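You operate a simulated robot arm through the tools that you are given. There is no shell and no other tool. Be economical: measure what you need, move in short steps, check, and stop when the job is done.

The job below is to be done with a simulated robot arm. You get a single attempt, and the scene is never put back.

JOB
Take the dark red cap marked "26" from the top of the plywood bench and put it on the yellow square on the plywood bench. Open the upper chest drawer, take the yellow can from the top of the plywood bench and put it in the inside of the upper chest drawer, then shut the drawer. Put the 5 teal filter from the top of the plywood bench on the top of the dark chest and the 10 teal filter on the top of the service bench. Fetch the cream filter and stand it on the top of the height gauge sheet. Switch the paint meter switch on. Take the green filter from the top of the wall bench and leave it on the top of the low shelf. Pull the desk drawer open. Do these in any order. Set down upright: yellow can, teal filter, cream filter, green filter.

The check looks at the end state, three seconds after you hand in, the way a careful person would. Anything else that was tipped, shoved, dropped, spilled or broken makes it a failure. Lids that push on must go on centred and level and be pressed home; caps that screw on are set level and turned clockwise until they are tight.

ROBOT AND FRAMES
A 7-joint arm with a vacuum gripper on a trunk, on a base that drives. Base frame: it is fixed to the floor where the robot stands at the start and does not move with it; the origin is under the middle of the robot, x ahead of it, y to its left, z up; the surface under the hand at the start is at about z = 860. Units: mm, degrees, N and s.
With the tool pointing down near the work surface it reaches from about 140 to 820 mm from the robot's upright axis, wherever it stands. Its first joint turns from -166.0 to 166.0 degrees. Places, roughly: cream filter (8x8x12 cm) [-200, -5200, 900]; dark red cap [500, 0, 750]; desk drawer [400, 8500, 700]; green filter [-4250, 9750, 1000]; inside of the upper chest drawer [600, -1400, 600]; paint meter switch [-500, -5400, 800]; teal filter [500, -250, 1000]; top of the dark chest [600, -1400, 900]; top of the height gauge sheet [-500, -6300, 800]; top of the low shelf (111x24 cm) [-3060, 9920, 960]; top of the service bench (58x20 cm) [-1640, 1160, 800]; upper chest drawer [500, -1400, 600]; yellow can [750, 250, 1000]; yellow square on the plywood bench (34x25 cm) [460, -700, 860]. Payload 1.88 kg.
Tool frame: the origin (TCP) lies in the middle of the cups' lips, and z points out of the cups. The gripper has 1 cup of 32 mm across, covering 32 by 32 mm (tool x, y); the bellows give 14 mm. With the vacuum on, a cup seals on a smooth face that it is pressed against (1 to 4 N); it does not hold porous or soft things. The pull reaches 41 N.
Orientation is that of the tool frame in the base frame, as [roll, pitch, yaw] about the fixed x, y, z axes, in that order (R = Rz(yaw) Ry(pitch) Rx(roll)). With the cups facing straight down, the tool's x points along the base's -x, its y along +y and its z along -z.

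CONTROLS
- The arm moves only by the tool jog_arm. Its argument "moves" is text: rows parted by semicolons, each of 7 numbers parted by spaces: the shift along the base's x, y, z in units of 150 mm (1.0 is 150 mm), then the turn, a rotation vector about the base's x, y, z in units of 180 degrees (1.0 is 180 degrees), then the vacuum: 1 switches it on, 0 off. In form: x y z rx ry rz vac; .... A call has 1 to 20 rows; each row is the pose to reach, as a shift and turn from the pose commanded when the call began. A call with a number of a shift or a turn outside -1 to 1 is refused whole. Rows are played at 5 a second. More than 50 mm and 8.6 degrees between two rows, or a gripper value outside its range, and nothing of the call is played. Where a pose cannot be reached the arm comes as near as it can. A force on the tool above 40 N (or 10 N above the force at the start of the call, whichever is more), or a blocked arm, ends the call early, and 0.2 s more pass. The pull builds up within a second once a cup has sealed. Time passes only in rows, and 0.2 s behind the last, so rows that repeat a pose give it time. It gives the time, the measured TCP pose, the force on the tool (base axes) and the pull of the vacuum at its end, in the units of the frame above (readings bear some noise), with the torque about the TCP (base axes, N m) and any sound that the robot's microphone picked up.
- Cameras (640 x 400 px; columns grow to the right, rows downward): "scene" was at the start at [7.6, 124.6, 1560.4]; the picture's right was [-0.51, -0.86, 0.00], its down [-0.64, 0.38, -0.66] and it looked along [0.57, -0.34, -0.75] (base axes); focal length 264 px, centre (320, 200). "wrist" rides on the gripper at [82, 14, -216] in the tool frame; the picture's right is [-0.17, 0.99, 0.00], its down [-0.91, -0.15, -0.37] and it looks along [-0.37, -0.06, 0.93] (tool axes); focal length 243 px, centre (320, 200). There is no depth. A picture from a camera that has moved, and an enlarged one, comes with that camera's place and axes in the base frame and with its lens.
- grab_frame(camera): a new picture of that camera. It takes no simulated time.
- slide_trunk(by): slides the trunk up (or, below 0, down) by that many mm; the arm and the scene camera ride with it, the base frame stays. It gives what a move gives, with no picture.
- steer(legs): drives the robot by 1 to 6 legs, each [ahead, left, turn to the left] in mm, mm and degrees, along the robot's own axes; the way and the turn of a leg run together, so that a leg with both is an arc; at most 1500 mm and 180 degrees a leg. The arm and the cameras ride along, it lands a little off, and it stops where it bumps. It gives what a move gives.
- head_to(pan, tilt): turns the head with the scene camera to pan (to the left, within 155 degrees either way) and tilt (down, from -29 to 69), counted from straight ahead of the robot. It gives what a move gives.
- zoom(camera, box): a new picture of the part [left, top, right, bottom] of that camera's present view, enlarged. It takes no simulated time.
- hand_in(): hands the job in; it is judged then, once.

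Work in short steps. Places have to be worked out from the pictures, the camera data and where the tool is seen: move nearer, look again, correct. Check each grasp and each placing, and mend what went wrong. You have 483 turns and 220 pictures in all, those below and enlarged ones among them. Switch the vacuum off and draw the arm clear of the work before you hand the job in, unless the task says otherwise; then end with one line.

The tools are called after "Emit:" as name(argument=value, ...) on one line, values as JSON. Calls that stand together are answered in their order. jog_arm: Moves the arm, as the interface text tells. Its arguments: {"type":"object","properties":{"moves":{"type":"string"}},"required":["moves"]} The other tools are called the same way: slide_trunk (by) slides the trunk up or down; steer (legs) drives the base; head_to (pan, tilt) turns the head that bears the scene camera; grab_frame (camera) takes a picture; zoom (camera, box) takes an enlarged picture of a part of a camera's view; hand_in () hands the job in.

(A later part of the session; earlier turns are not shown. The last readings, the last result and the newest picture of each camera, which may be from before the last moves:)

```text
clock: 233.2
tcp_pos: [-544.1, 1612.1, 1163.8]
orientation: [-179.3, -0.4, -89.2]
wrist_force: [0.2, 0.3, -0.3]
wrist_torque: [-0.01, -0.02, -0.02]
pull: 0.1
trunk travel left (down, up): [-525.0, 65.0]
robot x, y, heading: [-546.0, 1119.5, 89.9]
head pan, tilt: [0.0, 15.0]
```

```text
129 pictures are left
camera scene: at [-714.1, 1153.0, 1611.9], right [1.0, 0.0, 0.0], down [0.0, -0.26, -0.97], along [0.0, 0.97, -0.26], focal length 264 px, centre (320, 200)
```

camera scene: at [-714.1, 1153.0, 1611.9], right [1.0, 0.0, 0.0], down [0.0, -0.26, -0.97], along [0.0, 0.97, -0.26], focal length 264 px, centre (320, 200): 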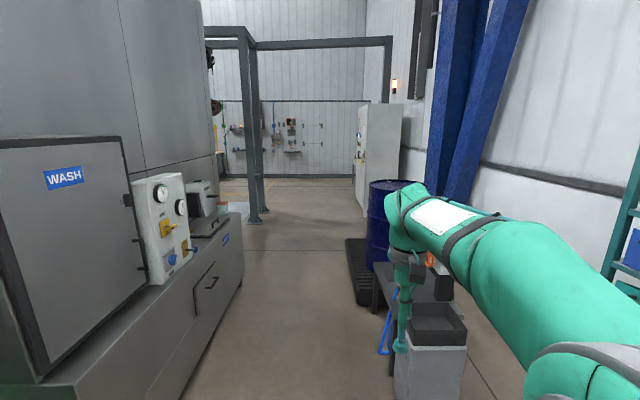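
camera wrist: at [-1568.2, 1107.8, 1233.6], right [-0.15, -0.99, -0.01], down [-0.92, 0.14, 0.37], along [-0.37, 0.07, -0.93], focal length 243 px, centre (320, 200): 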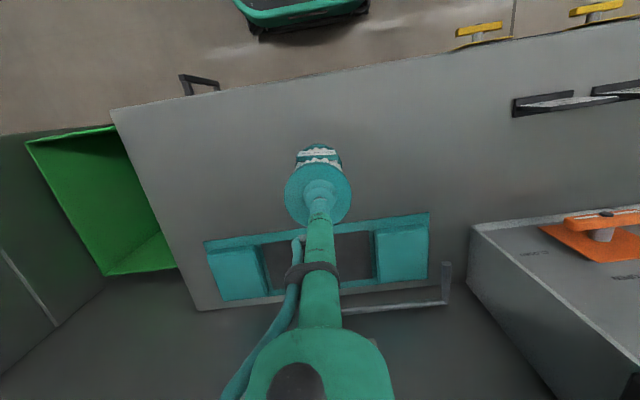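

The corridor is clear between x≈-1530 and x≈-390. I shift left to x≈-950 and go ahead in stages.

Emit:
steer(legs=[[0, 400, 0], [1400, 0, 0], [1400, 0, 0]])

Emit:
grab_frame(camera="scene")

```text
clock: 248.9
tcp_pos: [-889.1, 4426.4, 1165.1]
orientation: [-179.4, -0.4, -90.1]
wrist_force: [0.1, -0.9, -0.8]
wrist_torque: [0.02, 0.01, 0.01]
pull: 0.0
trunk travel left (down, up): [-525.0, 65.0]
robot x, y, heading: [-900.5, 3934.3, 89.3]
head pan, tilt: [0.0, 15.0]
```

```text
128 pictures are left
camera scene: at [-1066.4, 3969.7, 1612.0], right [1.0, -0.01, 0.0], down [0.0, -0.26, -0.97], along [0.01, 0.97, -0.26], focal length 264 px, centre (320, 200)
```

scene: 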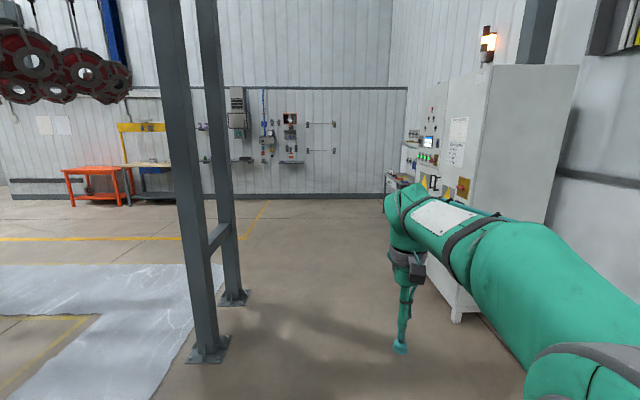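

Clear. I continue north to y≈7000.

Emit:
steer(legs=[[1500, 0, 0.7], [1500, 0, 0]])

Emit:
head_to(pan=-30, tilt=20)

Emit:
grab_frame(camera="scene")

Emit:
head_to(pan=50, tilt=12)

Emit:
grab_frame(camera="scene")

```text
clock: 263.2
tcp_pos: [-939.8, 7392.1, 1164.3]
orientation: [-179.4, -0.3, -88.1]
wrist_force: [0.1, -0.1, 0.5]
wrist_torque: [0.01, -0.01, 0.02]
pull: 0.0
trunk travel left (down, up): [-525.0, 65.0]
robot x, y, heading: [-935.5, 6898.9, 91.1]
head pan, tilt: [0.0, 15.0]
```

```text
clock: 264.1
tcp_pos: [-939.5, 7392.5, 1162.8]
orientation: [-179.4, -0.4, -88.1]
wrist_force: [-0.3, -0.1, -0.3]
wrist_torque: [-0.01, 0.0, 0.0]
pull: 0.2
trunk travel left (down, up): [-525.0, 65.0]
robot x, y, heading: [-937.6, 6903.3, 90.9]
head pan, tilt: [-30.0, 20.0]
```

```text
127 pictures are left
camera scene: at [-1054.4, 6917.7, 1603.9], right [0.88, -0.48, 0.0], down [-0.16, -0.3, -0.94], along [0.45, 0.82, -0.34], focal length 264 px, centre (320, 200)
```

scene: 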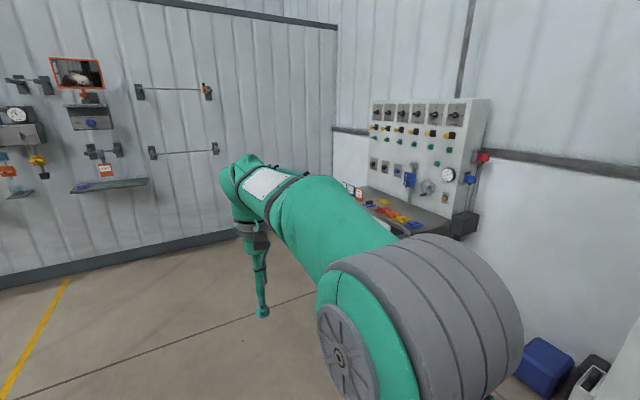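

```text
clock: 265.7
tcp_pos: [-941.1, 7392.6, 1163.6]
orientation: [-179.4, -0.3, -88.1]
wrist_force: [0.5, 0.3, 0.8]
wrist_torque: [0.0, -0.03, -0.01]
pull: 0.0
trunk travel left (down, up): [-525.0, 65.0]
robot x, y, heading: [-934.1, 6899.9, 91.2]
head pan, tilt: [50.0, 12.0]
```

```text
126 pictures are left
camera scene: at [-1171.8, 6894.4, 1616.9], right [0.63, 0.78, 0.0], down [0.16, -0.13, -0.98], along [-0.76, 0.61, -0.21], focal length 264 px, centre (320, 200)
```

scene: 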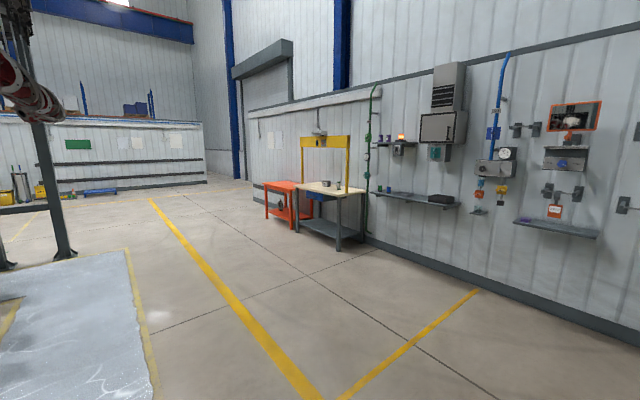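

The low shelf is the wall shelf at (410, 198) in this view, and the wall bench is the wooden one with the yellow back. First the desk drawer: I drive to face the desk (+x) at y≈8500.

Emit:
steer(legs=[[1300, 0, 0], [0, 0, -91], [0, 300, 0]])

Emit:
head_to(pan=5, tilt=30)

Emit:
grab_frame(camera="scene")

```text
clock: 277.7
tcp_pos: [-487.6, 8525.6, 1164.2]
orientation: [-179.4, -0.3, -177.2]
wrist_force: [-0.2, -0.6, 0.3]
wrist_torque: [-0.01, 0.02, 0.01]
pull: 0.1
trunk travel left (down, up): [-525.0, 65.0]
robot x, y, heading: [-981.8, 8512.1, 2.0]
head pan, tilt: [50.0, 12.0]
```

```text
clock: 278.8
tcp_pos: [-489.0, 8525.2, 1164.5]
orientation: [-179.4, -0.4, -177.2]
wrist_force: [1.1, 0.5, -0.4]
wrist_torque: [0.02, -0.01, -0.02]
pull: 0.1
trunk travel left (down, up): [-525.0, 65.0]
robot x, y, heading: [-978.0, 8514.7, 2.2]
head pan, tilt: [5.0, 30.0]
```

```text
125 pictures are left
camera scene: at [-958.4, 8687.3, 1587.8], right [0.12, -0.99, 0.0], down [-0.5, -0.06, -0.87], along [0.86, 0.11, -0.5], focal length 264 px, centre (320, 200)
```

scene: 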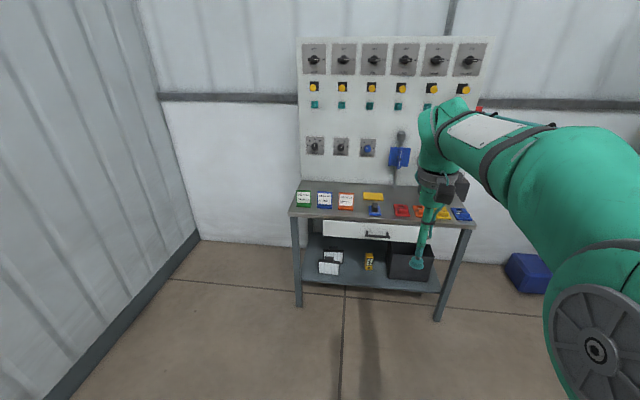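

Emit:
zoom(camera="scene", box=[270, 160, 490, 310])

```text
2.67 times, centred on (380, 235) of scene
camera zoom: at [-958.4, 8687.3, 1587.8], right [0.12, -0.99, 0.0], down [-0.5, -0.06, -0.87], along [0.86, 0.11, -0.5], focal length 704 px, centre (160, 107)
```

zoom: 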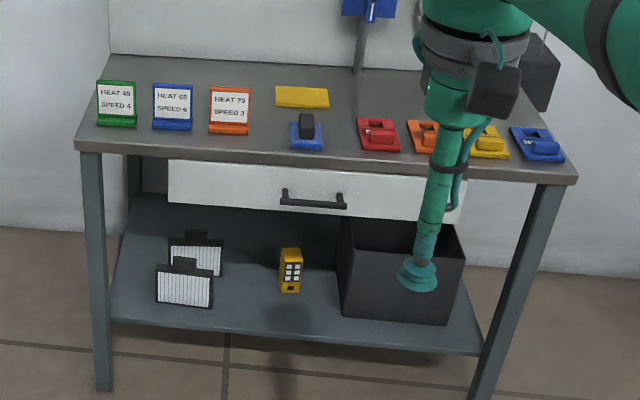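

The desk drawer is a white front at z≈690 with a small handle, so suction on its face needs a sideways tool. To avoid the wrist singularity I'll stand facing +y with the tool pointing to the robot's right. I turn and lower the trunk first.

Emit:
steer(legs=[[0, 0, 88]])

Emit:
slide_trunk(by=-400)

Emit:
jog_arm(moves="0.2 0 0.2 0 0 0 0; 0.4 0 0.4 0 0 0 0; 0.6 0 0.6 0 0 0 0; 0.8 0 0.6 0 0 0 0; 1 0 0.6 0 0 0 0; 1 0 0.6 0 0 0 0")

```text
clock: 283.0
tcp_pos: [-980.9, 9007.9, 1164.0]
orientation: [-179.4, -0.3, -88.7]
wrist_force: [0.5, -0.2, 0.7]
wrist_torque: [-0.02, 0.02, 0.0]
pull: 0.1
trunk travel left (down, up): [-525.0, 65.0]
robot x, y, heading: [-981.7, 8509.4, 90.6]
head pan, tilt: [5.0, 30.0]
```

```text
clock: 286.8
tcp_pos: [-981.0, 9008.0, 763.4]
orientation: [-179.4, -0.3, -88.7]
wrist_force: [-0.6, -0.5, 0.5]
wrist_torque: [-0.02, 0.0, 0.0]
pull: 0.0
trunk travel left (down, up): [-125.0, 465.0]
robot x, y, heading: [-983.1, 8512.8, 90.6]
head pan, tilt: [5.0, 30.0]
```

```text
clock: 288.2
tcp_pos: [-830.5, 9007.8, 853.7]
orientation: [-179.4, -0.3, -88.7]
wrist_force: [-0.5, -0.2, 0.0]
wrist_torque: [0.01, -0.06, -0.01]
pull: 0.1
trunk travel left (down, up): [-125.0, 465.0]
robot x, y, heading: [-980.7, 8515.9, 90.6]
head pan, tilt: [5.0, 30.0]
```

Emit:
jog_arm(moves="0.1 0 0 0 -0.045 0 0; 0.2 0 0 0 -0.09 0 0; 0.3 0 0 0 -0.135 0 0; 0.4 0 0 0 -0.18 0 0; 0.5 0 0 0 -0.225 0 0; 0.6 0 0 0 -0.27 0 0; 0.7 0 0 0 -0.315 0 0; 0.8 0 0 0 -0.36 0 0; 0.9 0 0 0 -0.405 0 0; 1 0 0 0 -0.45 0 0; 1 0 0 0 -0.495 0 0; 1 0 0 0 -0.5 0 0; 1 0 0 0 -0.5 0 0")

Emit:
grab_frame(camera="scene")

```text
clock: 291.0
tcp_pos: [-681.1, 9006.9, 854.2]
orientation: [-89.4, -1.4, -90.2]
wrist_force: [-0.2, -0.2, 0.4]
wrist_torque: [-0.02, -0.02, -0.01]
pull: 0.1
trunk travel left (down, up): [-125.0, 465.0]
robot x, y, heading: [-983.1, 8515.4, 90.7]
head pan, tilt: [5.0, 30.0]
```

```text
123 pictures are left
camera scene: at [-1154.2, 8542.7, 1187.8], right [1.0, 0.1, 0.0], down [0.05, -0.5, -0.87], along [-0.09, 0.86, -0.5], focal length 264 px, centre (320, 200)
```

scene: 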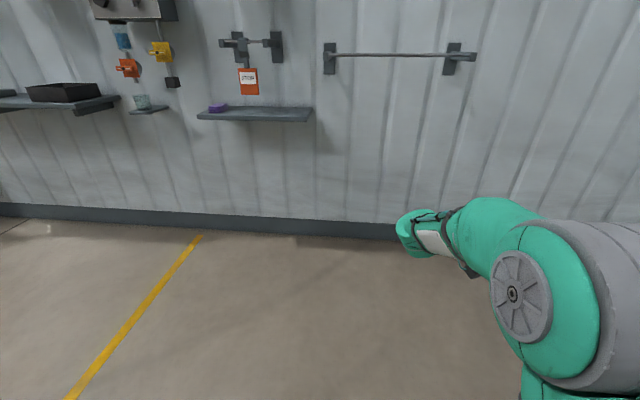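

The sideways tool pose works cleanly. I lower it and drive beside the desk.

Emit:
slide_trunk(by=-120)

Emit:
steer(legs=[[-320, 0, -0.7], [0, -650, 0]])

Emit:
jog_arm(moves="0 0 -0.15 0 0 0 0; 0 0 -0.3 0 0 0 0; 0 0 -0.3 0 0 0 0")

Emit:
grab_frame(camera="wrist")

Emit:
head_to(pan=-60, tilt=30)

Emit:
grab_frame(camera="scene")

```text
clock: 292.5
tcp_pos: [-680.0, 9008.3, 734.4]
orientation: [-89.4, -1.3, -90.3]
wrist_force: [0.2, 0.2, 0.0]
wrist_torque: [-0.01, -0.02, 0.0]
pull: 0.1
trunk travel left (down, up): [-5.0, 585.0]
robot x, y, heading: [-983.1, 8517.0, 90.4]
head pan, tilt: [5.0, 30.0]
```

```text
clock: 297.9
tcp_pos: [-29.8, 8705.3, 735.8]
orientation: [-89.4, -1.3, -89.7]
wrist_force: [0.3, 0.0, 0.8]
wrist_torque: [-0.01, 0.0, -0.03]
pull: 0.1
trunk travel left (down, up): [-5.0, 585.0]
robot x, y, heading: [-325.9, 8211.4, 91.3]
head pan, tilt: [5.0, 30.0]
```

```text
clock: 298.7
tcp_pos: [-28.6, 8706.7, 687.9]
orientation: [-89.5, -1.4, -89.6]
wrist_force: [-0.1, 0.1, -0.8]
wrist_torque: [0.01, 0.0, -0.03]
pull: 0.0
trunk travel left (down, up): [-5.0, 585.0]
robot x, y, heading: [-325.7, 8210.3, 90.8]
head pan, tilt: [5.0, 30.0]
```

```text
122 pictures are left
camera wrist: at [-244.9, 8623.6, 673.4], right [0.01, 0.14, -0.99], down [-0.38, 0.92, 0.13], along [0.92, 0.38, 0.06], focal length 243 px, centre (320, 200)
```

wrist: 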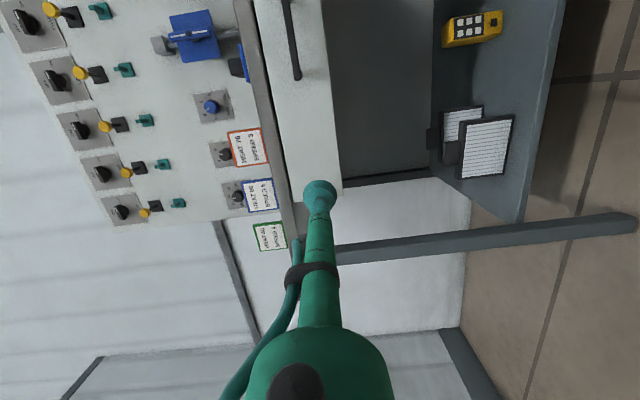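

```text
clock: 300.0
tcp_pos: [-28.6, 8705.9, 688.5]
orientation: [-89.4, -1.2, -89.7]
wrist_force: [0.1, -0.5, 0.3]
wrist_torque: [0.02, -0.03, -0.01]
pull: 0.0
trunk travel left (down, up): [-5.0, 585.0]
robot x, y, heading: [-325.7, 8210.5, 91.4]
head pan, tilt: [-60.0, 30.0]
```

```text
121 pictures are left
camera scene: at [-411.4, 8193.5, 1067.8], right [0.52, -0.85, 0.0], down [-0.43, -0.26, -0.87], along [0.74, 0.45, -0.5], focal length 264 px, centre (320, 200)
```

scene: 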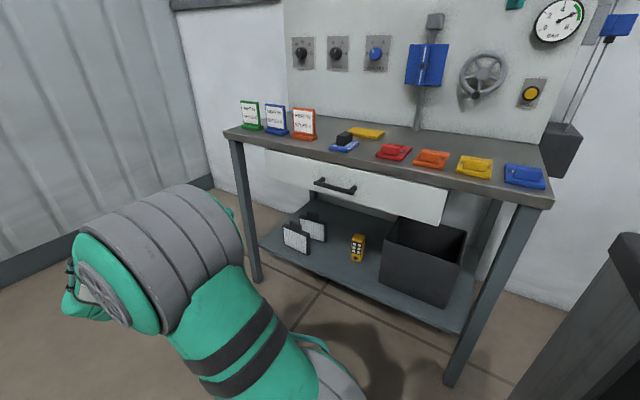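

The suction spot should be a bit higher (z≈710) to centre on the drawer front. I drive 170 mm closer and recheck.

Emit:
jog_arm(moves="0 0 0.08 0 0 0 0; 0 0 0.15 0 0 0 0; 0 0 0.15 0 0 0 0")

Emit:
steer(legs=[[0, -150, -1]])

Emit:
grab_frame(camera="wrist")

Emit:
grab_frame(camera="scene")

```text
clock: 300.8
tcp_pos: [-28.1, 8707.2, 711.1]
orientation: [-89.4, -1.4, -89.7]
wrist_force: [0.4, -0.5, 0.7]
wrist_torque: [0.03, 0.01, -0.02]
pull: 0.1
trunk travel left (down, up): [-5.0, 585.0]
robot x, y, heading: [-325.9, 8212.5, 91.4]
head pan, tilt: [-60.0, 30.0]
```

```text
clock: 302.2
tcp_pos: [130.8, 8702.3, 711.8]
orientation: [-89.4, -1.3, -90.7]
wrist_force: [0.2, -0.4, -0.2]
wrist_torque: [-0.03, 0.02, 0.02]
pull: 0.1
trunk travel left (down, up): [-5.0, 585.0]
robot x, y, heading: [-177.9, 8214.4, 90.3]
head pan, tilt: [-60.0, 30.0]
```

```text
120 pictures are left
camera wrist: at [-87.2, 8623.4, 696.5], right [0.01, 0.14, -0.99], down [-0.37, 0.92, 0.13], along [0.93, 0.36, 0.06], focal length 243 px, centre (320, 200)
```

wrist: 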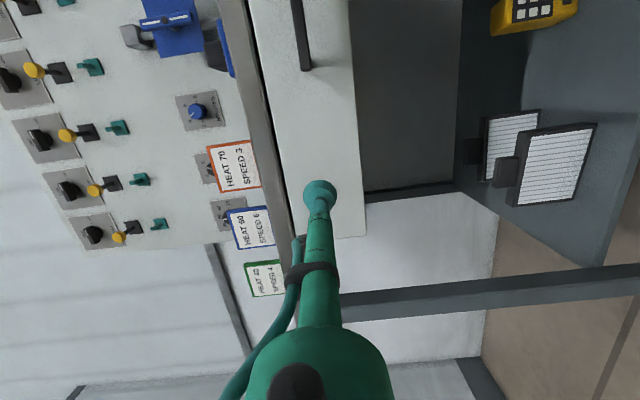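

```text
119 pictures are left
camera scene: at [-261.7, 8196.8, 1067.8], right [0.5, -0.86, 0.0], down [-0.43, -0.25, -0.87], along [0.75, 0.44, -0.5], focal length 264 px, centre (320, 200)
```

scene: 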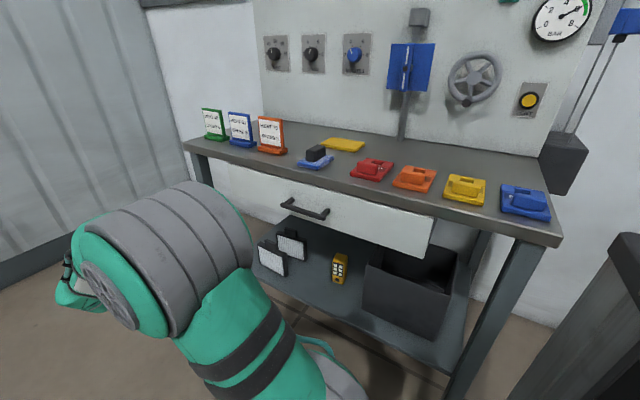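

Aligned with the middle of the drawer front. I advance with the vacuum on.

Emit:
jog_arm(moves="0.25 0 0 0 0 0 1; 0.5 0 0 0 0 0 1; 0.65 0 0 0 0 0 1; 0.75 0 0 0 0 0 1; 0.75 0 0 0 0 0 1")

Emit:
jog_arm(moves="0.04 0 0 0 0 0 1; 0.08 0 0 0 0 0 1; 0.12 0 0 0 0 0 1; 0.16 0 0 0 0 0 1; 0.2 0 0 0 0 0 1; 0.2 0 0 0 0 0 1")

```text
clock: 303.4
tcp_pos: [242.5, 8703.8, 710.6]
orientation: [-89.4, -1.3, -90.7]
wrist_force: [0.2, -0.4, 1.1]
wrist_torque: [-0.05, 0.25, 0.26]
pull: 41.1
trunk travel left (down, up): [-5.0, 585.0]
robot x, y, heading: [-176.4, 8210.6, 90.2]
head pan, tilt: [-60.0, 30.0]
```

```text
clock: 304.3
tcp_pos: [258.1, 8704.6, 711.3]
orientation: [-89.3, -1.1, -90.5]
wrist_force: [-14.6, -5.9, 4.5]
wrist_torque: [-0.44, 0.32, 0.26]
pull: 40.4
trunk travel left (down, up): [-5.0, 585.0]
robot x, y, heading: [-177.7, 8213.7, 90.1]
head pan, tilt: [-60.0, 30.0]
stopped in row 4: the force on the tool passed its limit at 49 N (the readings are from after the stop); the commanded pose is now the measured one
```

Sealed. I pull the drawer open by strafing left.

Emit:
jog_arm(moves="-0.1 0 0 0 0 0 1; -0.25 0 0 0 0 0 1; -0.4 0 0 0 0 0 1; -0.4 0 0 0 0 0 1")

Emit:
steer(legs=[[0, 200, 0]])

Emit:
grab_frame(camera="scene")

```text
clock: 305.3
tcp_pos: [199.4, 8704.3, 712.8]
orientation: [-89.4, -1.2, -90.5]
wrist_force: [-1.4, 1.6, 6.0]
wrist_torque: [0.41, 0.28, 0.11]
pull: 41.1
trunk travel left (down, up): [-5.0, 585.0]
robot x, y, heading: [-177.7, 8210.9, 90.3]
head pan, tilt: [-60.0, 30.0]
```

```text
clock: 306.9
tcp_pos: [-4.1, 8703.9, 712.1]
orientation: [-89.3, -1.3, -90.3]
wrist_force: [0.2, 14.4, 9.6]
wrist_torque: [0.0, 0.33, -0.16]
pull: 40.5
trunk travel left (down, up): [-5.0, 585.0]
robot x, y, heading: [-378.7, 8207.8, 90.2]
head pan, tilt: [-60.0, 30.0]
```

```text
118 pictures are left
camera scene: at [-464.7, 8195.7, 1067.8], right [0.51, -0.86, 0.0], down [-0.43, -0.25, -0.87], along [0.75, 0.44, -0.5], focal length 264 px, centre (320, 200)
```

scene: 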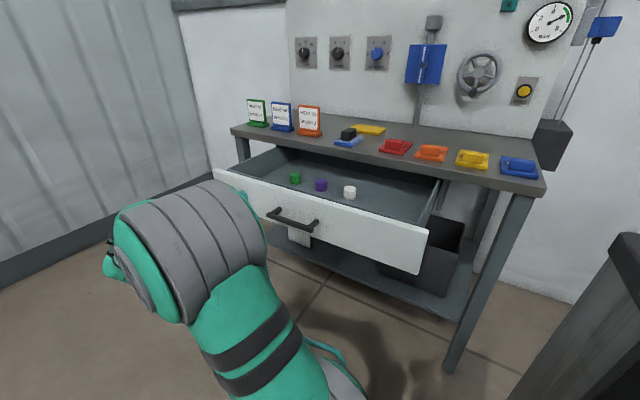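

Open about 250 mm. I pull slightly more to be safe.

Emit:
jog_arm(moves="-0.1 0 0 0 0 0 1; -0.2 0 0 0 0 0 1; -0.3 0 0 0 0 0 1; -0.4 0 0 0 0 0 1; -0.4 0 0 0 0 0 1")

Emit:
grab_frame(camera="scene")

```text
clock: 308.0
tcp_pos: [-58.7, 8701.4, 711.4]
orientation: [-89.4, -1.4, -90.7]
wrist_force: [14.7, 4.0, -2.0]
wrist_torque: [0.1, 0.07, 0.1]
pull: 40.4
trunk travel left (down, up): [-5.0, 585.0]
robot x, y, heading: [-379.0, 8210.0, 90.4]
head pan, tilt: [-60.0, 30.0]
stopped in row 5: the force on the tool passed its limit at 41 N (the readings are from after the stop); the commanded pose is now the measured one
```

```text
117 pictures are left
camera scene: at [-462.7, 8195.9, 1067.8], right [0.5, -0.86, 0.0], down [-0.43, -0.25, -0.87], along [0.75, 0.44, -0.5], focal length 264 px, centre (320, 200)
```

scene: 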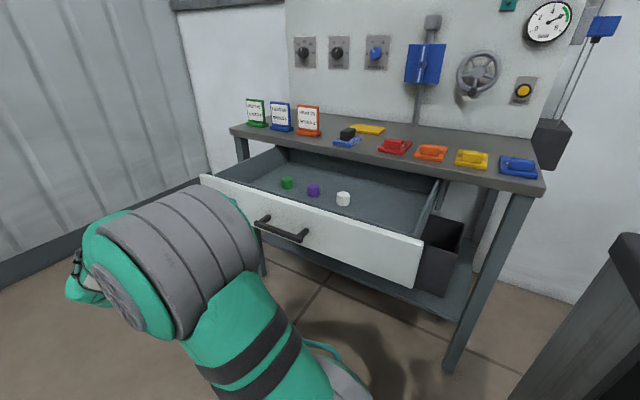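

The drawer is fully open at its stop. I release and move away, then turn the tool down again and raise the trunk.

Emit:
jog_arm(moves="0.02 0 0 0 0 0 0; 0.02 0 0 0 0 0 0; 0.02 0 0 0 0 0 0; -0.1 0 0 0 0 0 0; -0.3 0 0 0 0 0 0; -0.3 0 0 0 0 0 0")

Emit:
steer(legs=[[0, 600, 0]])

Emit:
slide_trunk(by=400)

Emit:
jog_arm(moves="-0.1 0 0 0 0.045 0 0; -0.2 0 0 0 0.09 0 0; -0.3 0 0 0 0.135 0 0; -0.4 0 0 0 0.18 0 0; -0.5 0 0 0 0.225 0 0; -0.6 0 0 0 0.27 0 0; -0.7 0 0 0 0.315 0 0; -0.8 0 0 0 0.36 0 0; -0.9 0 0 0 0.405 0 0; -1 0 0 0 0.45 0 0; -1 0 0 0 0.495 0 0; -1 0 0 0 0.5 0 0; -1 0 0 0 0.5 0 0")

Emit:
grab_frame(camera="scene")

```text
clock: 309.4
tcp_pos: [-107.0, 8699.4, 712.4]
orientation: [-89.3, -1.3, -90.7]
wrist_force: [0.1, 0.8, 0.5]
wrist_torque: [-0.04, 0.01, 0.01]
pull: 0.0
trunk travel left (down, up): [-5.0, 585.0]
robot x, y, heading: [-379.7, 8210.4, 90.2]
head pan, tilt: [-60.0, 30.0]
```

```text
clock: 312.8
tcp_pos: [-696.8, 8696.4, 712.8]
orientation: [-89.4, -1.1, -91.4]
wrist_force: [-0.7, -1.2, -0.4]
wrist_torque: [-0.03, 0.01, 0.02]
pull: 0.1
trunk travel left (down, up): [-5.0, 585.0]
robot x, y, heading: [-974.4, 8213.1, 89.6]
head pan, tilt: [-60.0, 30.0]
```

```text
clock: 316.6
tcp_pos: [-695.2, 8697.0, 1112.5]
orientation: [-89.4, -1.2, -91.4]
wrist_force: [0.6, -0.1, -0.7]
wrist_torque: [-0.02, 0.02, -0.02]
pull: 0.2
trunk travel left (down, up): [-405.0, 185.0]
robot x, y, heading: [-975.3, 8206.1, 89.4]
head pan, tilt: [-60.0, 30.0]
```

```text
clock: 319.4
tcp_pos: [-845.8, 8697.8, 1113.4]
orientation: [-179.5, -1.4, -88.7]
wrist_force: [0.7, 0.4, 1.0]
wrist_torque: [-0.01, -0.02, 0.01]
pull: 0.0
trunk travel left (down, up): [-405.0, 185.0]
robot x, y, heading: [-972.9, 8212.1, 89.6]
head pan, tilt: [-60.0, 30.0]
```

```text
116 pictures are left
camera scene: at [-1060.0, 8197.0, 1467.8], right [0.49, -0.87, 0.0], down [-0.43, -0.25, -0.87], along [0.75, 0.43, -0.5], focal length 264 px, centre (320, 200)
```

scene: 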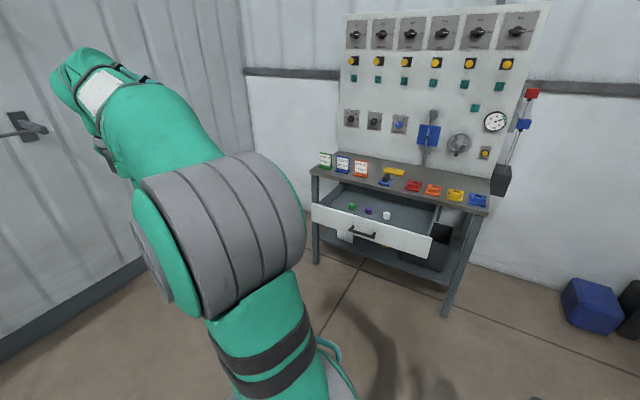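

The desk drawer is open. Next I drive left toward the wall bench for the green filter.

Emit:
slide_trunk(by=120)

Emit:
steer(legs=[[0, 1500, 0.5], [0, 1500, 0], [0, 200, 0]])

Emit:
head_to(pan=0, tilt=25)

Emit:
grab_frame(camera="scene")

```text
clock: 320.9
tcp_pos: [-847.4, 8696.2, 1231.6]
orientation: [-179.5, -1.5, -88.6]
wrist_force: [0.2, 0.1, 0.3]
wrist_torque: [0.01, 0.02, 0.03]
pull: 0.1
trunk travel left (down, up): [-525.0, 65.0]
robot x, y, heading: [-973.7, 8209.8, 89.8]
head pan, tilt: [-60.0, 30.0]
```

```text
clock: 336.8
tcp_pos: [-4095.2, 8710.9, 1233.6]
orientation: [-179.4, -1.4, -89.0]
wrist_force: [-0.2, -0.5, 0.3]
wrist_torque: [0.0, 0.01, -0.02]
pull: 0.1
trunk travel left (down, up): [-525.0, 65.0]
robot x, y, heading: [-4227.5, 8225.0, 89.6]
head pan, tilt: [-60.0, 30.0]
```

```text
clock: 338.1
tcp_pos: [-4094.0, 8710.9, 1232.8]
orientation: [-179.4, -1.4, -89.0]
wrist_force: [0.2, -0.4, -0.9]
wrist_torque: [0.03, -0.02, -0.02]
pull: 0.1
trunk travel left (down, up): [-525.0, 65.0]
robot x, y, heading: [-4226.1, 8226.2, 89.5]
head pan, tilt: [0.0, 25.0]
```

```text
115 pictures are left
camera scene: at [-4388.2, 8259.6, 1595.7], right [1.0, -0.01, 0.0], down [-0.01, -0.42, -0.91], along [0.01, 0.91, -0.42], focal length 264 px, centre (320, 200)
```

scene: 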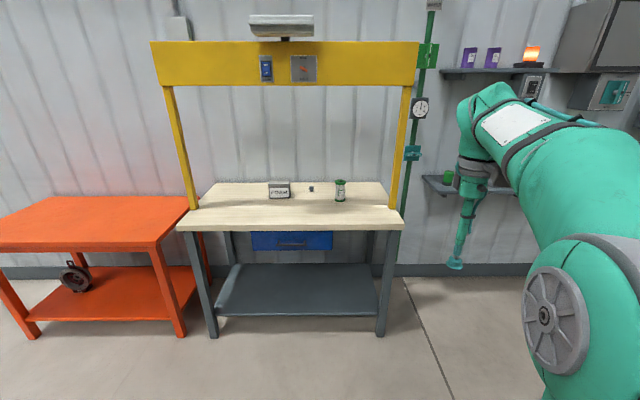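

The green filter is on the wall bench at about (-4247, 9752), under a yellow gantry whose beam bottom is at z≈1566. I zoom in and lower the trunk before approaching.

Emit:
zoom(camera="scene", box=[250, 150, 410, 250])

Emit:
slide_trunk(by=-150)

Emit:
steer(legs=[[700, 0, 0.4]])

Emit:
grab_frame(camera="wrist")

Emit:
head_to(pan=-5, tilt=30)

Emit:
grab_frame(camera="scene")

```text
4.00 times, centred on (330, 200) of scene
camera zoom: at [-4388.2, 8259.6, 1595.7], right [1.0, -0.01, 0.0], down [-0.01, -0.42, -0.91], along [0.01, 0.91, -0.42], focal length 1056 px, centre (280, 200)
```

zoom: 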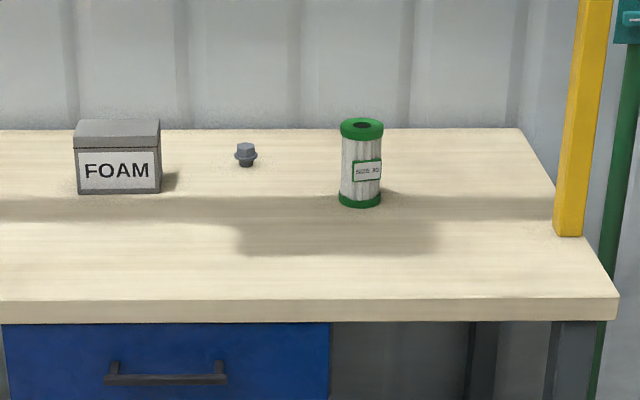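

```text
clock: 339.9
tcp_pos: [-4094.0, 8711.0, 1082.2]
orientation: [-179.4, -1.4, -89.0]
wrist_force: [0.0, 0.7, 0.2]
wrist_torque: [0.01, 0.02, 0.02]
pull: 0.0
trunk travel left (down, up): [-375.0, 215.0]
robot x, y, heading: [-4226.9, 8226.1, 89.4]
head pan, tilt: [0.0, 25.0]
```

```text
clock: 343.7
tcp_pos: [-4096.5, 9413.9, 1082.9]
orientation: [-179.3, -1.3, -88.2]
wrist_force: [0.1, 0.0, 0.4]
wrist_torque: [0.05, 0.02, 0.0]
pull: 0.0
trunk travel left (down, up): [-375.0, 215.0]
robot x, y, heading: [-4222.8, 8926.5, 90.5]
head pan, tilt: [0.0, 25.0]
```

```text
113 pictures are left
camera wrist: at [-4110.9, 9337.4, 1299.9], right [-0.99, 0.14, -0.01], down [0.12, 0.93, 0.35], along [0.06, 0.35, -0.94], focal length 243 px, centre (320, 200)
```

wrist: 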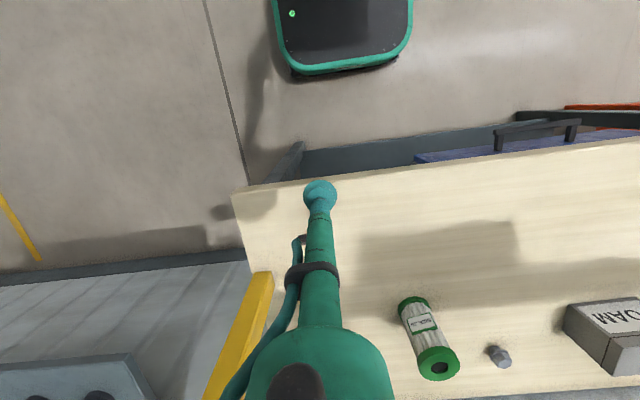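

```text
clock: 344.4
tcp_pos: [-4097.5, 9414.3, 1082.3]
orientation: [-179.4, -1.5, -88.3]
wrist_force: [1.2, 0.0, 0.2]
wrist_torque: [0.03, 0.03, -0.01]
pull: 0.1
trunk travel left (down, up): [-375.0, 215.0]
robot x, y, heading: [-4221.5, 8926.3, 90.2]
head pan, tilt: [-5.0, 30.0]
```

```text
112 pictures are left
camera scene: at [-4377.3, 8958.0, 1437.8], right [1.0, -0.09, 0.0], down [-0.04, -0.5, -0.87], along [0.07, 0.86, -0.5], focal length 264 px, centre (320, 200)
```

scene: 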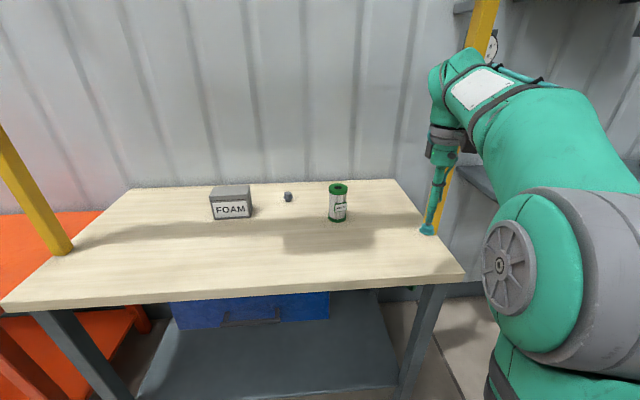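

The filter top triangulates to (-4248, 9765, 1014). I drive 130 ahead, level the tool and move over it.

Emit:
jog_arm(moves="-0.25 0 0 0.0077 0.0036 0 0; -0.5 0 0 0.0077 0.0036 0 0; -0.75 0 0 0.0077 0.0036 0 0; -1 0 0 0.0077 0.0036 0 0; -1 0 0 0.0077 0.0036 0 0")

Emit:
steer(legs=[[130, 0, 0]])

Emit:
jog_arm(moves="0 0.25 0 0 0 0 0; 0 0.5 0 0 0 0 0; 0 0.75 0 0 0 0 0; 0 1 0 0 0 0 0; 0 1 0 0 0 0 0")

Emit:
grab_frame(camera="wrist")

Emit:
grab_frame(camera="scene")

```text
clock: 345.6
tcp_pos: [-4247.7, 9414.7, 1084.3]
orientation: [-180.0, 0.0, -88.3]
wrist_force: [0.8, 0.6, -0.5]
wrist_torque: [-0.01, -0.02, 0.0]
pull: 0.0
trunk travel left (down, up): [-375.0, 215.0]
robot x, y, heading: [-4223.5, 8925.5, 89.9]
head pan, tilt: [-5.0, 30.0]
```

```text
clock: 346.9
tcp_pos: [-4248.6, 9546.6, 1082.9]
orientation: [-179.9, 0.0, -88.4]
wrist_force: [0.7, 0.2, -0.6]
wrist_torque: [-0.01, -0.02, -0.01]
pull: 0.0
trunk travel left (down, up): [-375.0, 215.0]
robot x, y, heading: [-4222.0, 9058.4, 89.7]
head pan, tilt: [-5.0, 30.0]
```

```text
clock: 348.1
tcp_pos: [-4249.5, 9696.4, 1083.1]
orientation: [180.0, -0.1, -88.3]
wrist_force: [-0.3, -0.5, -0.9]
wrist_torque: [0.01, 0.02, -0.01]
pull: 0.1
trunk travel left (down, up): [-375.0, 215.0]
robot x, y, heading: [-4220.9, 9062.0, 89.9]
head pan, tilt: [-5.0, 30.0]
```

```text
111 pictures are left
camera wrist: at [-4261.1, 9614.1, 1298.4], right [-0.99, 0.14, 0.0], down [0.13, 0.92, 0.37], along [0.05, 0.37, -0.93], focal length 243 px, centre (320, 200)
```

wrist: 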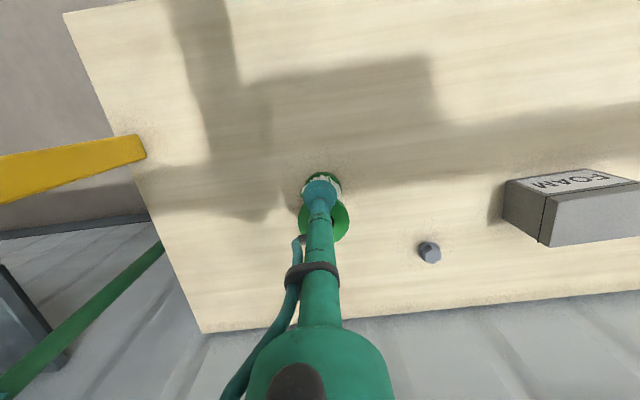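

```text
110 pictures are left
camera scene: at [-4377.4, 9090.4, 1437.8], right [1.0, -0.09, 0.0], down [-0.04, -0.5, -0.87], along [0.07, 0.86, -0.5], focal length 264 px, centre (320, 200)
```

scene: 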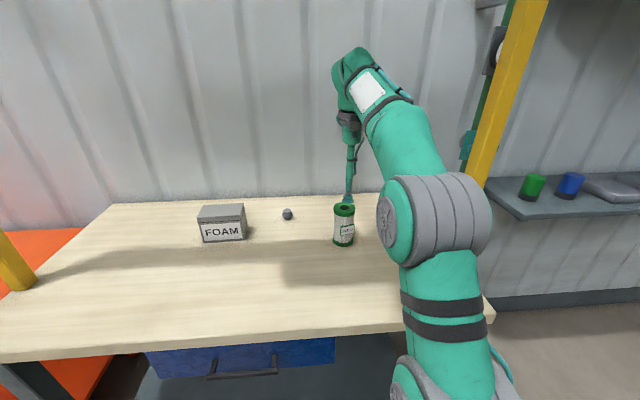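

Emit:
jog_arm(moves="0 0.2 0 0 0 0 0; 0 0.37 -0.1 0 0 0 0; 0 0.37 -0.25 0 0 0 0; 0 0.37 -0.25 0 0 0 0")

Emit:
zoom(camera="wrist", box=[280, 140, 360, 220])

Emit:
zoom(camera="scene", box=[300, 170, 400, 250])

```text
clock: 349.1
tcp_pos: [-4248.4, 9751.3, 1045.8]
orientation: [-179.9, -0.1, -88.3]
wrist_force: [-0.7, -0.1, -0.4]
wrist_torque: [-0.01, -0.04, 0.02]
pull: 0.1
trunk travel left (down, up): [-375.0, 215.0]
robot x, y, heading: [-4221.4, 9058.2, 90.3]
head pan, tilt: [-5.0, 30.0]
```

```text
5.00 times, centred on (320, 180) of wrist
camera zoom: at [-4260.7, 9669.7, 1261.1], right [-0.99, 0.14, 0.0], down [0.13, 0.92, 0.37], along [0.05, 0.37, -0.93], focal length 1213 px, centre (320, 300)
```

zoom: 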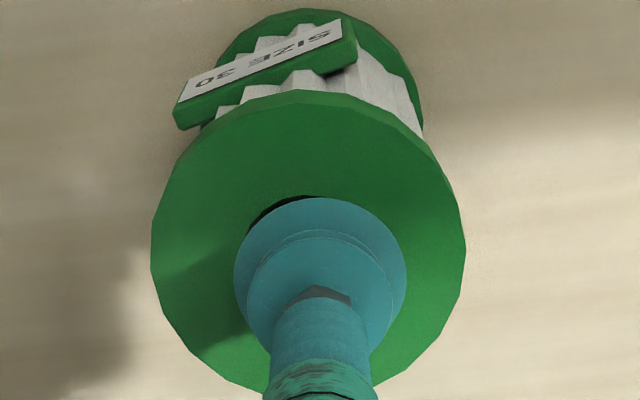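

```text
5.00 times, centred on (350, 210) of scene
camera zoom: at [-4377.4, 9089.9, 1437.8], right [1.0, -0.09, 0.0], down [-0.04, -0.5, -0.87], along [0.07, 0.86, -0.5], focal length 1320 px, centre (170, 150)
```

zoom: 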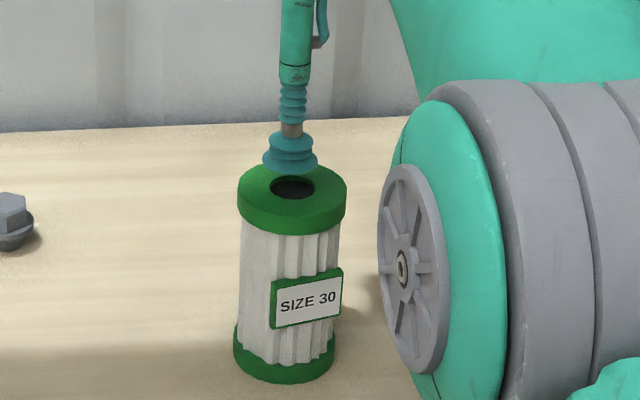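

Emit:
jog_arm(moves="0.0147 0.0187 -0.1 0 0 0 1; 0.0147 0.0187 -0.17 0 0 0 1; 0.0147 0.0187 -0.2 0 0 0 1; 0.0147 0.0187 -0.22 0 0 0 1; 0.0147 0.0187 -0.235 0 0 0 1; 0.0147 0.0187 -0.235 0 0 0 1; 0.0147 0.0187 -0.235 0 0 0 1")

```text
clock: 350.6
tcp_pos: [-4247.7, 9752.8, 1012.0]
orientation: [-180.0, 0.1, -88.2]
wrist_force: [-4.7, 6.0, 29.4]
wrist_torque: [0.03, 0.03, 0.01]
pull: 40.7
trunk travel left (down, up): [-375.0, 215.0]
robot x, y, heading: [-4220.9, 9058.8, 90.2]
head pan, tilt: [-5.0, 30.0]
```

Sealed. I lift a little, retract from under the gantry, and then raise.

Emit:
jog_arm(moves="0 0 0.1 0 0 0 1; 0 0 0.35 0 0 0 1; 0 0 0.5 0 0 0 1; 0 -0.3 0.5 0 0 0 1; 0 -0.6 0.5 0 0 0 1; 0 -0.9 0.5 0 0 0 1; 0 -1 0.5 0 0 0 1; 0 -1 0.5 0 0 0 1")

Emit:
steer(legs=[[-450, 0, 0]])

Emit:
steer(legs=[[0, -1160, 0]])

Emit:
head_to(pan=0, tilt=25)

Emit:
grab_frame(camera="scene")

```text
clock: 352.4
tcp_pos: [-4246.7, 9604.7, 1086.0]
orientation: [-180.0, 0.1, -88.4]
wrist_force: [0.2, -0.3, -1.3]
wrist_torque: [0.06, -0.02, 0.02]
pull: 40.6
trunk travel left (down, up): [-375.0, 215.0]
robot x, y, heading: [-4217.9, 9059.9, 90.4]
head pan, tilt: [-5.0, 30.0]
```

```text
clock: 355.2
tcp_pos: [-4244.8, 9152.7, 1085.3]
orientation: [-180.0, 0.0, -88.6]
wrist_force: [-0.3, -1.1, -2.7]
wrist_torque: [0.02, -0.01, -0.01]
pull: 40.9
trunk travel left (down, up): [-375.0, 215.0]
robot x, y, heading: [-4224.2, 8608.2, 89.7]
head pan, tilt: [-5.0, 30.0]
```

```text
clock: 361.0
tcp_pos: [-3099.1, 9146.6, 1086.1]
orientation: [-180.0, 0.0, -88.7]
wrist_force: [-0.7, -0.4, -2.6]
wrist_torque: [0.01, 0.0, -0.01]
pull: 40.6
trunk travel left (down, up): [-375.0, 215.0]
robot x, y, heading: [-3071.0, 8602.3, 89.6]
head pan, tilt: [-5.0, 30.0]
```

```text
clock: 361.7
tcp_pos: [-3098.0, 9146.6, 1084.2]
orientation: [180.0, -0.1, -88.6]
wrist_force: [-0.3, 0.1, -1.8]
wrist_torque: [-0.02, -0.01, 0.0]
pull: 40.7
trunk travel left (down, up): [-375.0, 215.0]
robot x, y, heading: [-3073.5, 8600.4, 89.7]
head pan, tilt: [0.0, 25.0]
```

```text
107 pictures are left
camera scene: at [-3238.4, 8635.3, 1445.7], right [1.0, -0.01, 0.0], down [0.0, -0.42, -0.91], along [0.01, 0.91, -0.42], focal length 264 px, centre (320, 200)
```

scene: 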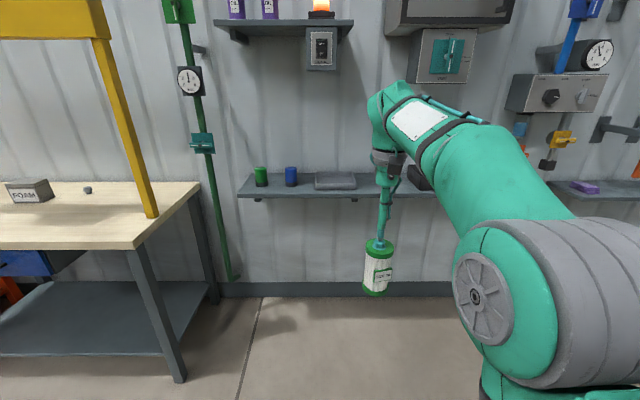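

The shelf has cups, a tray and a black box, with a free gap around x≈-2960. I raise a bit, align and move closer to see it with the wrist camera.

Emit:
slide_trunk(by=50)

Emit:
steer(legs=[[350, -135, 0]])

Emit:
grab_frame(camera="wrist")

Emit:
grab_frame(camera="scene")

```text
clock: 362.6
tcp_pos: [-3096.5, 9147.2, 1135.5]
orientation: [-179.9, 0.1, -88.8]
wrist_force: [0.2, 0.4, -3.3]
wrist_torque: [-0.01, 0.01, 0.02]
pull: 40.7
trunk travel left (down, up): [-425.0, 165.0]
robot x, y, heading: [-3075.7, 8602.7, 89.8]
head pan, tilt: [0.0, 25.0]
```

```text
clock: 365.0
tcp_pos: [-2963.1, 9500.0, 1135.5]
orientation: [179.9, 0.0, -88.7]
wrist_force: [0.1, 0.1, -1.5]
wrist_torque: [0.01, -0.03, -0.01]
pull: 40.4
trunk travel left (down, up): [-425.0, 165.0]
robot x, y, heading: [-2940.1, 8955.5, 89.8]
head pan, tilt: [0.0, 25.0]
```

```text
106 pictures are left
camera wrist: at [-2975.2, 9417.4, 1350.5], right [-0.99, 0.14, 0.0], down [0.13, 0.92, 0.37], along [0.05, 0.37, -0.93], focal length 243 px, centre (320, 200)
```

wrist: 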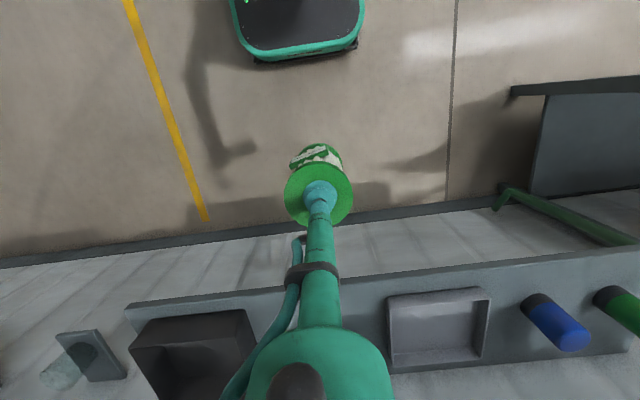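

```text
105 pictures are left
camera scene: at [-3104.4, 8987.9, 1495.7], right [1.0, -0.01, 0.0], down [0.0, -0.42, -0.91], along [0.01, 0.91, -0.42], focal length 264 px, centre (320, 200)
```

scene: 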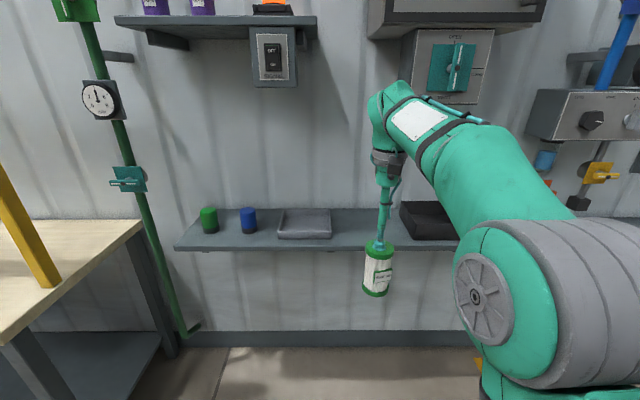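

The shelf is at z≈960, y≈9755–10030, with a gap x from -3060 to -2800. I drive 250 ahead and move to (-2935, 9890).

Emit:
steer(legs=[[240, -20, 0]])

Emit:
jog_arm(moves="0 0.3 0 0 0 0 1; 0 0.6 0 0 0 0 1; 0 0.9 0 0 0 0 1; 0 1 0 0 0 0 1; 0 1 0 0 0 0 1")

Emit:
grab_frame(camera="wrist")

Emit:
grab_frame(camera="scene")

```text
clock: 366.8
tcp_pos: [-2940.8, 9742.3, 1134.9]
orientation: [-180.0, -0.1, -88.8]
wrist_force: [0.1, 0.1, -2.6]
wrist_torque: [-0.02, -0.02, 0.0]
pull: 40.7
trunk travel left (down, up): [-425.0, 165.0]
robot x, y, heading: [-2918.7, 9193.0, 89.9]
head pan, tilt: [0.0, 25.0]
```

```text
clock: 368.0
tcp_pos: [-2942.4, 9890.1, 1135.7]
orientation: [179.9, 0.2, -88.7]
wrist_force: [0.4, -1.3, -2.4]
wrist_torque: [0.09, 0.05, 0.01]
pull: 40.6
trunk travel left (down, up): [-425.0, 165.0]
robot x, y, heading: [-2917.3, 9195.7, 89.7]
head pan, tilt: [0.0, 25.0]
```

```text
104 pictures are left
camera wrist: at [-2954.0, 9807.2, 1351.6], right [-0.99, 0.14, 0.0], down [0.13, 0.92, 0.38], along [0.05, 0.37, -0.93], focal length 243 px, centre (320, 200)
```

wrist: 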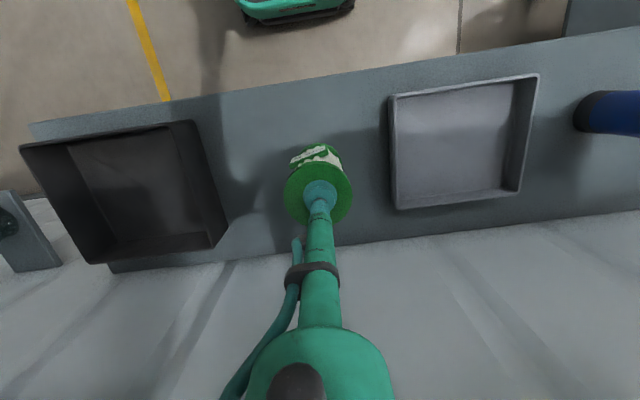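

```text
103 pictures are left
camera scene: at [-3082.9, 9228.9, 1495.9], right [1.0, -0.01, 0.0], down [0.0, -0.42, -0.91], along [0.0, 0.91, -0.42], focal length 264 px, centre (320, 200)
```

scene: 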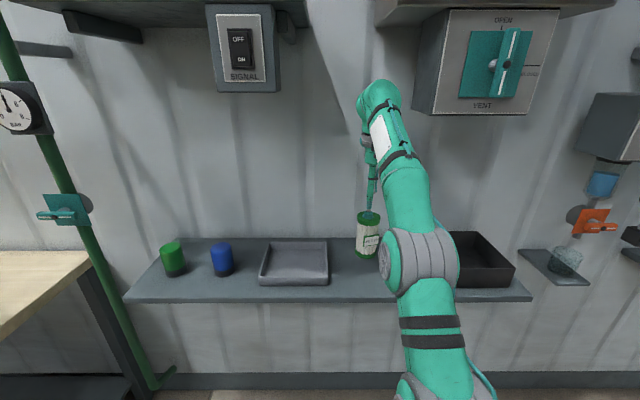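

The landing point is centred in depth with clear sides. I lower until contact.

Emit:
jog_arm(moves="0 0 -0.15 0 0 0 1; 0 0 -0.25 0 0 0 1; 0 0 -0.3 0 0 0 1; 0 0 -0.33 0 0 0 1; 0 0 -0.35 0 0 0 1; 0 0 -0.35 0 0 0 1")

Emit:
jog_arm(moves="0 0 -0.03 0 0 0 1; 0 0 -0.05 0 0 0 1; 0 0 -0.07 0 0 0 1; 0 0 -0.09 0 0 0 1; 0 0 -0.11 0 0 0 1; 0 0 -0.11 0 0 0 1")

```text
clock: 369.4
tcp_pos: [-2942.2, 9891.4, 1081.8]
orientation: [-180.0, -0.1, -88.7]
wrist_force: [0.3, 0.2, -1.8]
wrist_torque: [-0.01, 0.01, 0.0]
pull: 40.8
trunk travel left (down, up): [-425.0, 165.0]
robot x, y, heading: [-2922.6, 9198.8, 89.7]
head pan, tilt: [0.0, 25.0]
```

```text
clock: 370.8
tcp_pos: [-2942.5, 9891.3, 1068.8]
orientation: [180.0, 0.4, -88.6]
wrist_force: [-1.7, 7.0, 30.6]
wrist_torque: [-0.05, 0.03, 0.03]
pull: 40.7
trunk travel left (down, up): [-425.0, 165.0]
robot x, y, heading: [-2921.9, 9194.3, 89.7]
head pan, tilt: [0.0, 25.0]
```

Contact. I release, lift, and back away.

Emit:
jog_arm(moves="0 0 0.02 0 0 0 0; 0 0 0.03 0 0 0 0; 0 0 0.03 0 0 0 0; 0 0 0.03 0 0 0 0; 0 0 0.08 0 0 0 0; 0 0 0.3 0 0 0 0; 0 0 0.5 0 0 0 0; 0 -0.3 0.5 0 0 0 0; 0 -0.6 0.5 0 0 0 0; 0 -0.9 0.5 0 0 0 0; 0 -0.9 0.5 0 0 0 0")

Emit:
steer(legs=[[-500, 0, 0]])

Emit:
grab_frame(camera="scene")

```text
clock: 373.2
tcp_pos: [-2940.8, 9757.3, 1138.4]
orientation: [-179.9, -0.4, -88.8]
wrist_force: [-0.2, 0.0, -1.3]
wrist_torque: [-0.13, 0.0, 0.0]
pull: 0.1
out of reach, approached as far as the arm can: row 7
trunk travel left (down, up): [-425.0, 165.0]
robot x, y, heading: [-2917.7, 9197.5, 89.8]
head pan, tilt: [0.0, 25.0]
```

```text
clock: 376.1
tcp_pos: [-2945.3, 9264.3, 1140.5]
orientation: [180.0, -0.1, -88.5]
wrist_force: [-0.9, 0.3, 0.2]
wrist_torque: [0.04, -0.01, 0.03]
pull: 0.0
trunk travel left (down, up): [-425.0, 165.0]
robot x, y, heading: [-2918.2, 8711.0, 89.8]
head pan, tilt: [0.0, 25.0]
```

```text
102 pictures are left
camera scene: at [-3084.7, 8738.2, 1495.8], right [1.0, 0.0, 0.0], down [0.0, -0.42, -0.91], along [0.0, 0.91, -0.42], focal length 264 px, centre (320, 200)
```

scene: 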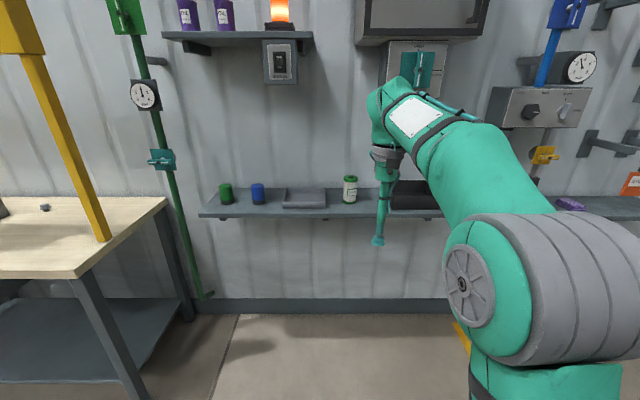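

The green filter is placed. Now I travel south: turn around, then go back via the corridor at x≈-940.

Emit:
steer(legs=[[0, 0, -90], [0, 0, -90], [0, 1000, 0], [0, 980, 0], [1500, 0, 0]])

Emit:
head_to(pan=0, tilt=18)

Emit:
grab_frame(camera="scene")

```text
clock: 400.7
tcp_pos: [-903.9, 6669.3, 1140.1]
orientation: [-179.9, -0.1, 91.6]
wrist_force: [0.9, 0.6, -0.2]
wrist_torque: [0.01, 0.02, -0.01]
pull: 0.0
trunk travel left (down, up): [-425.0, 165.0]
robot x, y, heading: [-929.8, 7225.3, -90.0]
head pan, tilt: [0.0, 25.0]
```

```text
clock: 401.3
tcp_pos: [-904.6, 6670.0, 1139.9]
orientation: [-179.9, -0.1, 91.6]
wrist_force: [-0.1, -0.3, -0.2]
wrist_torque: [0.01, -0.03, 0.0]
pull: 0.1
trunk travel left (down, up): [-425.0, 165.0]
robot x, y, heading: [-930.8, 7229.9, -90.3]
head pan, tilt: [0.0, 18.0]
```

```text
101 pictures are left
camera scene: at [-765.9, 7194.8, 1507.1], right [-1.0, 0.0, 0.0], down [0.0, 0.31, -0.95], along [0.0, -0.95, -0.31], focal length 264 px, centre (320, 200)
```

scene: 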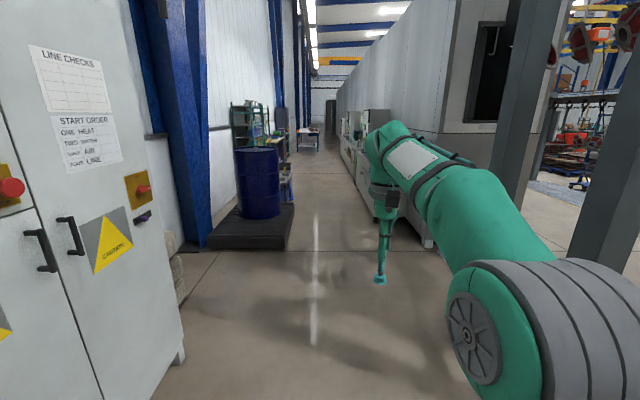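

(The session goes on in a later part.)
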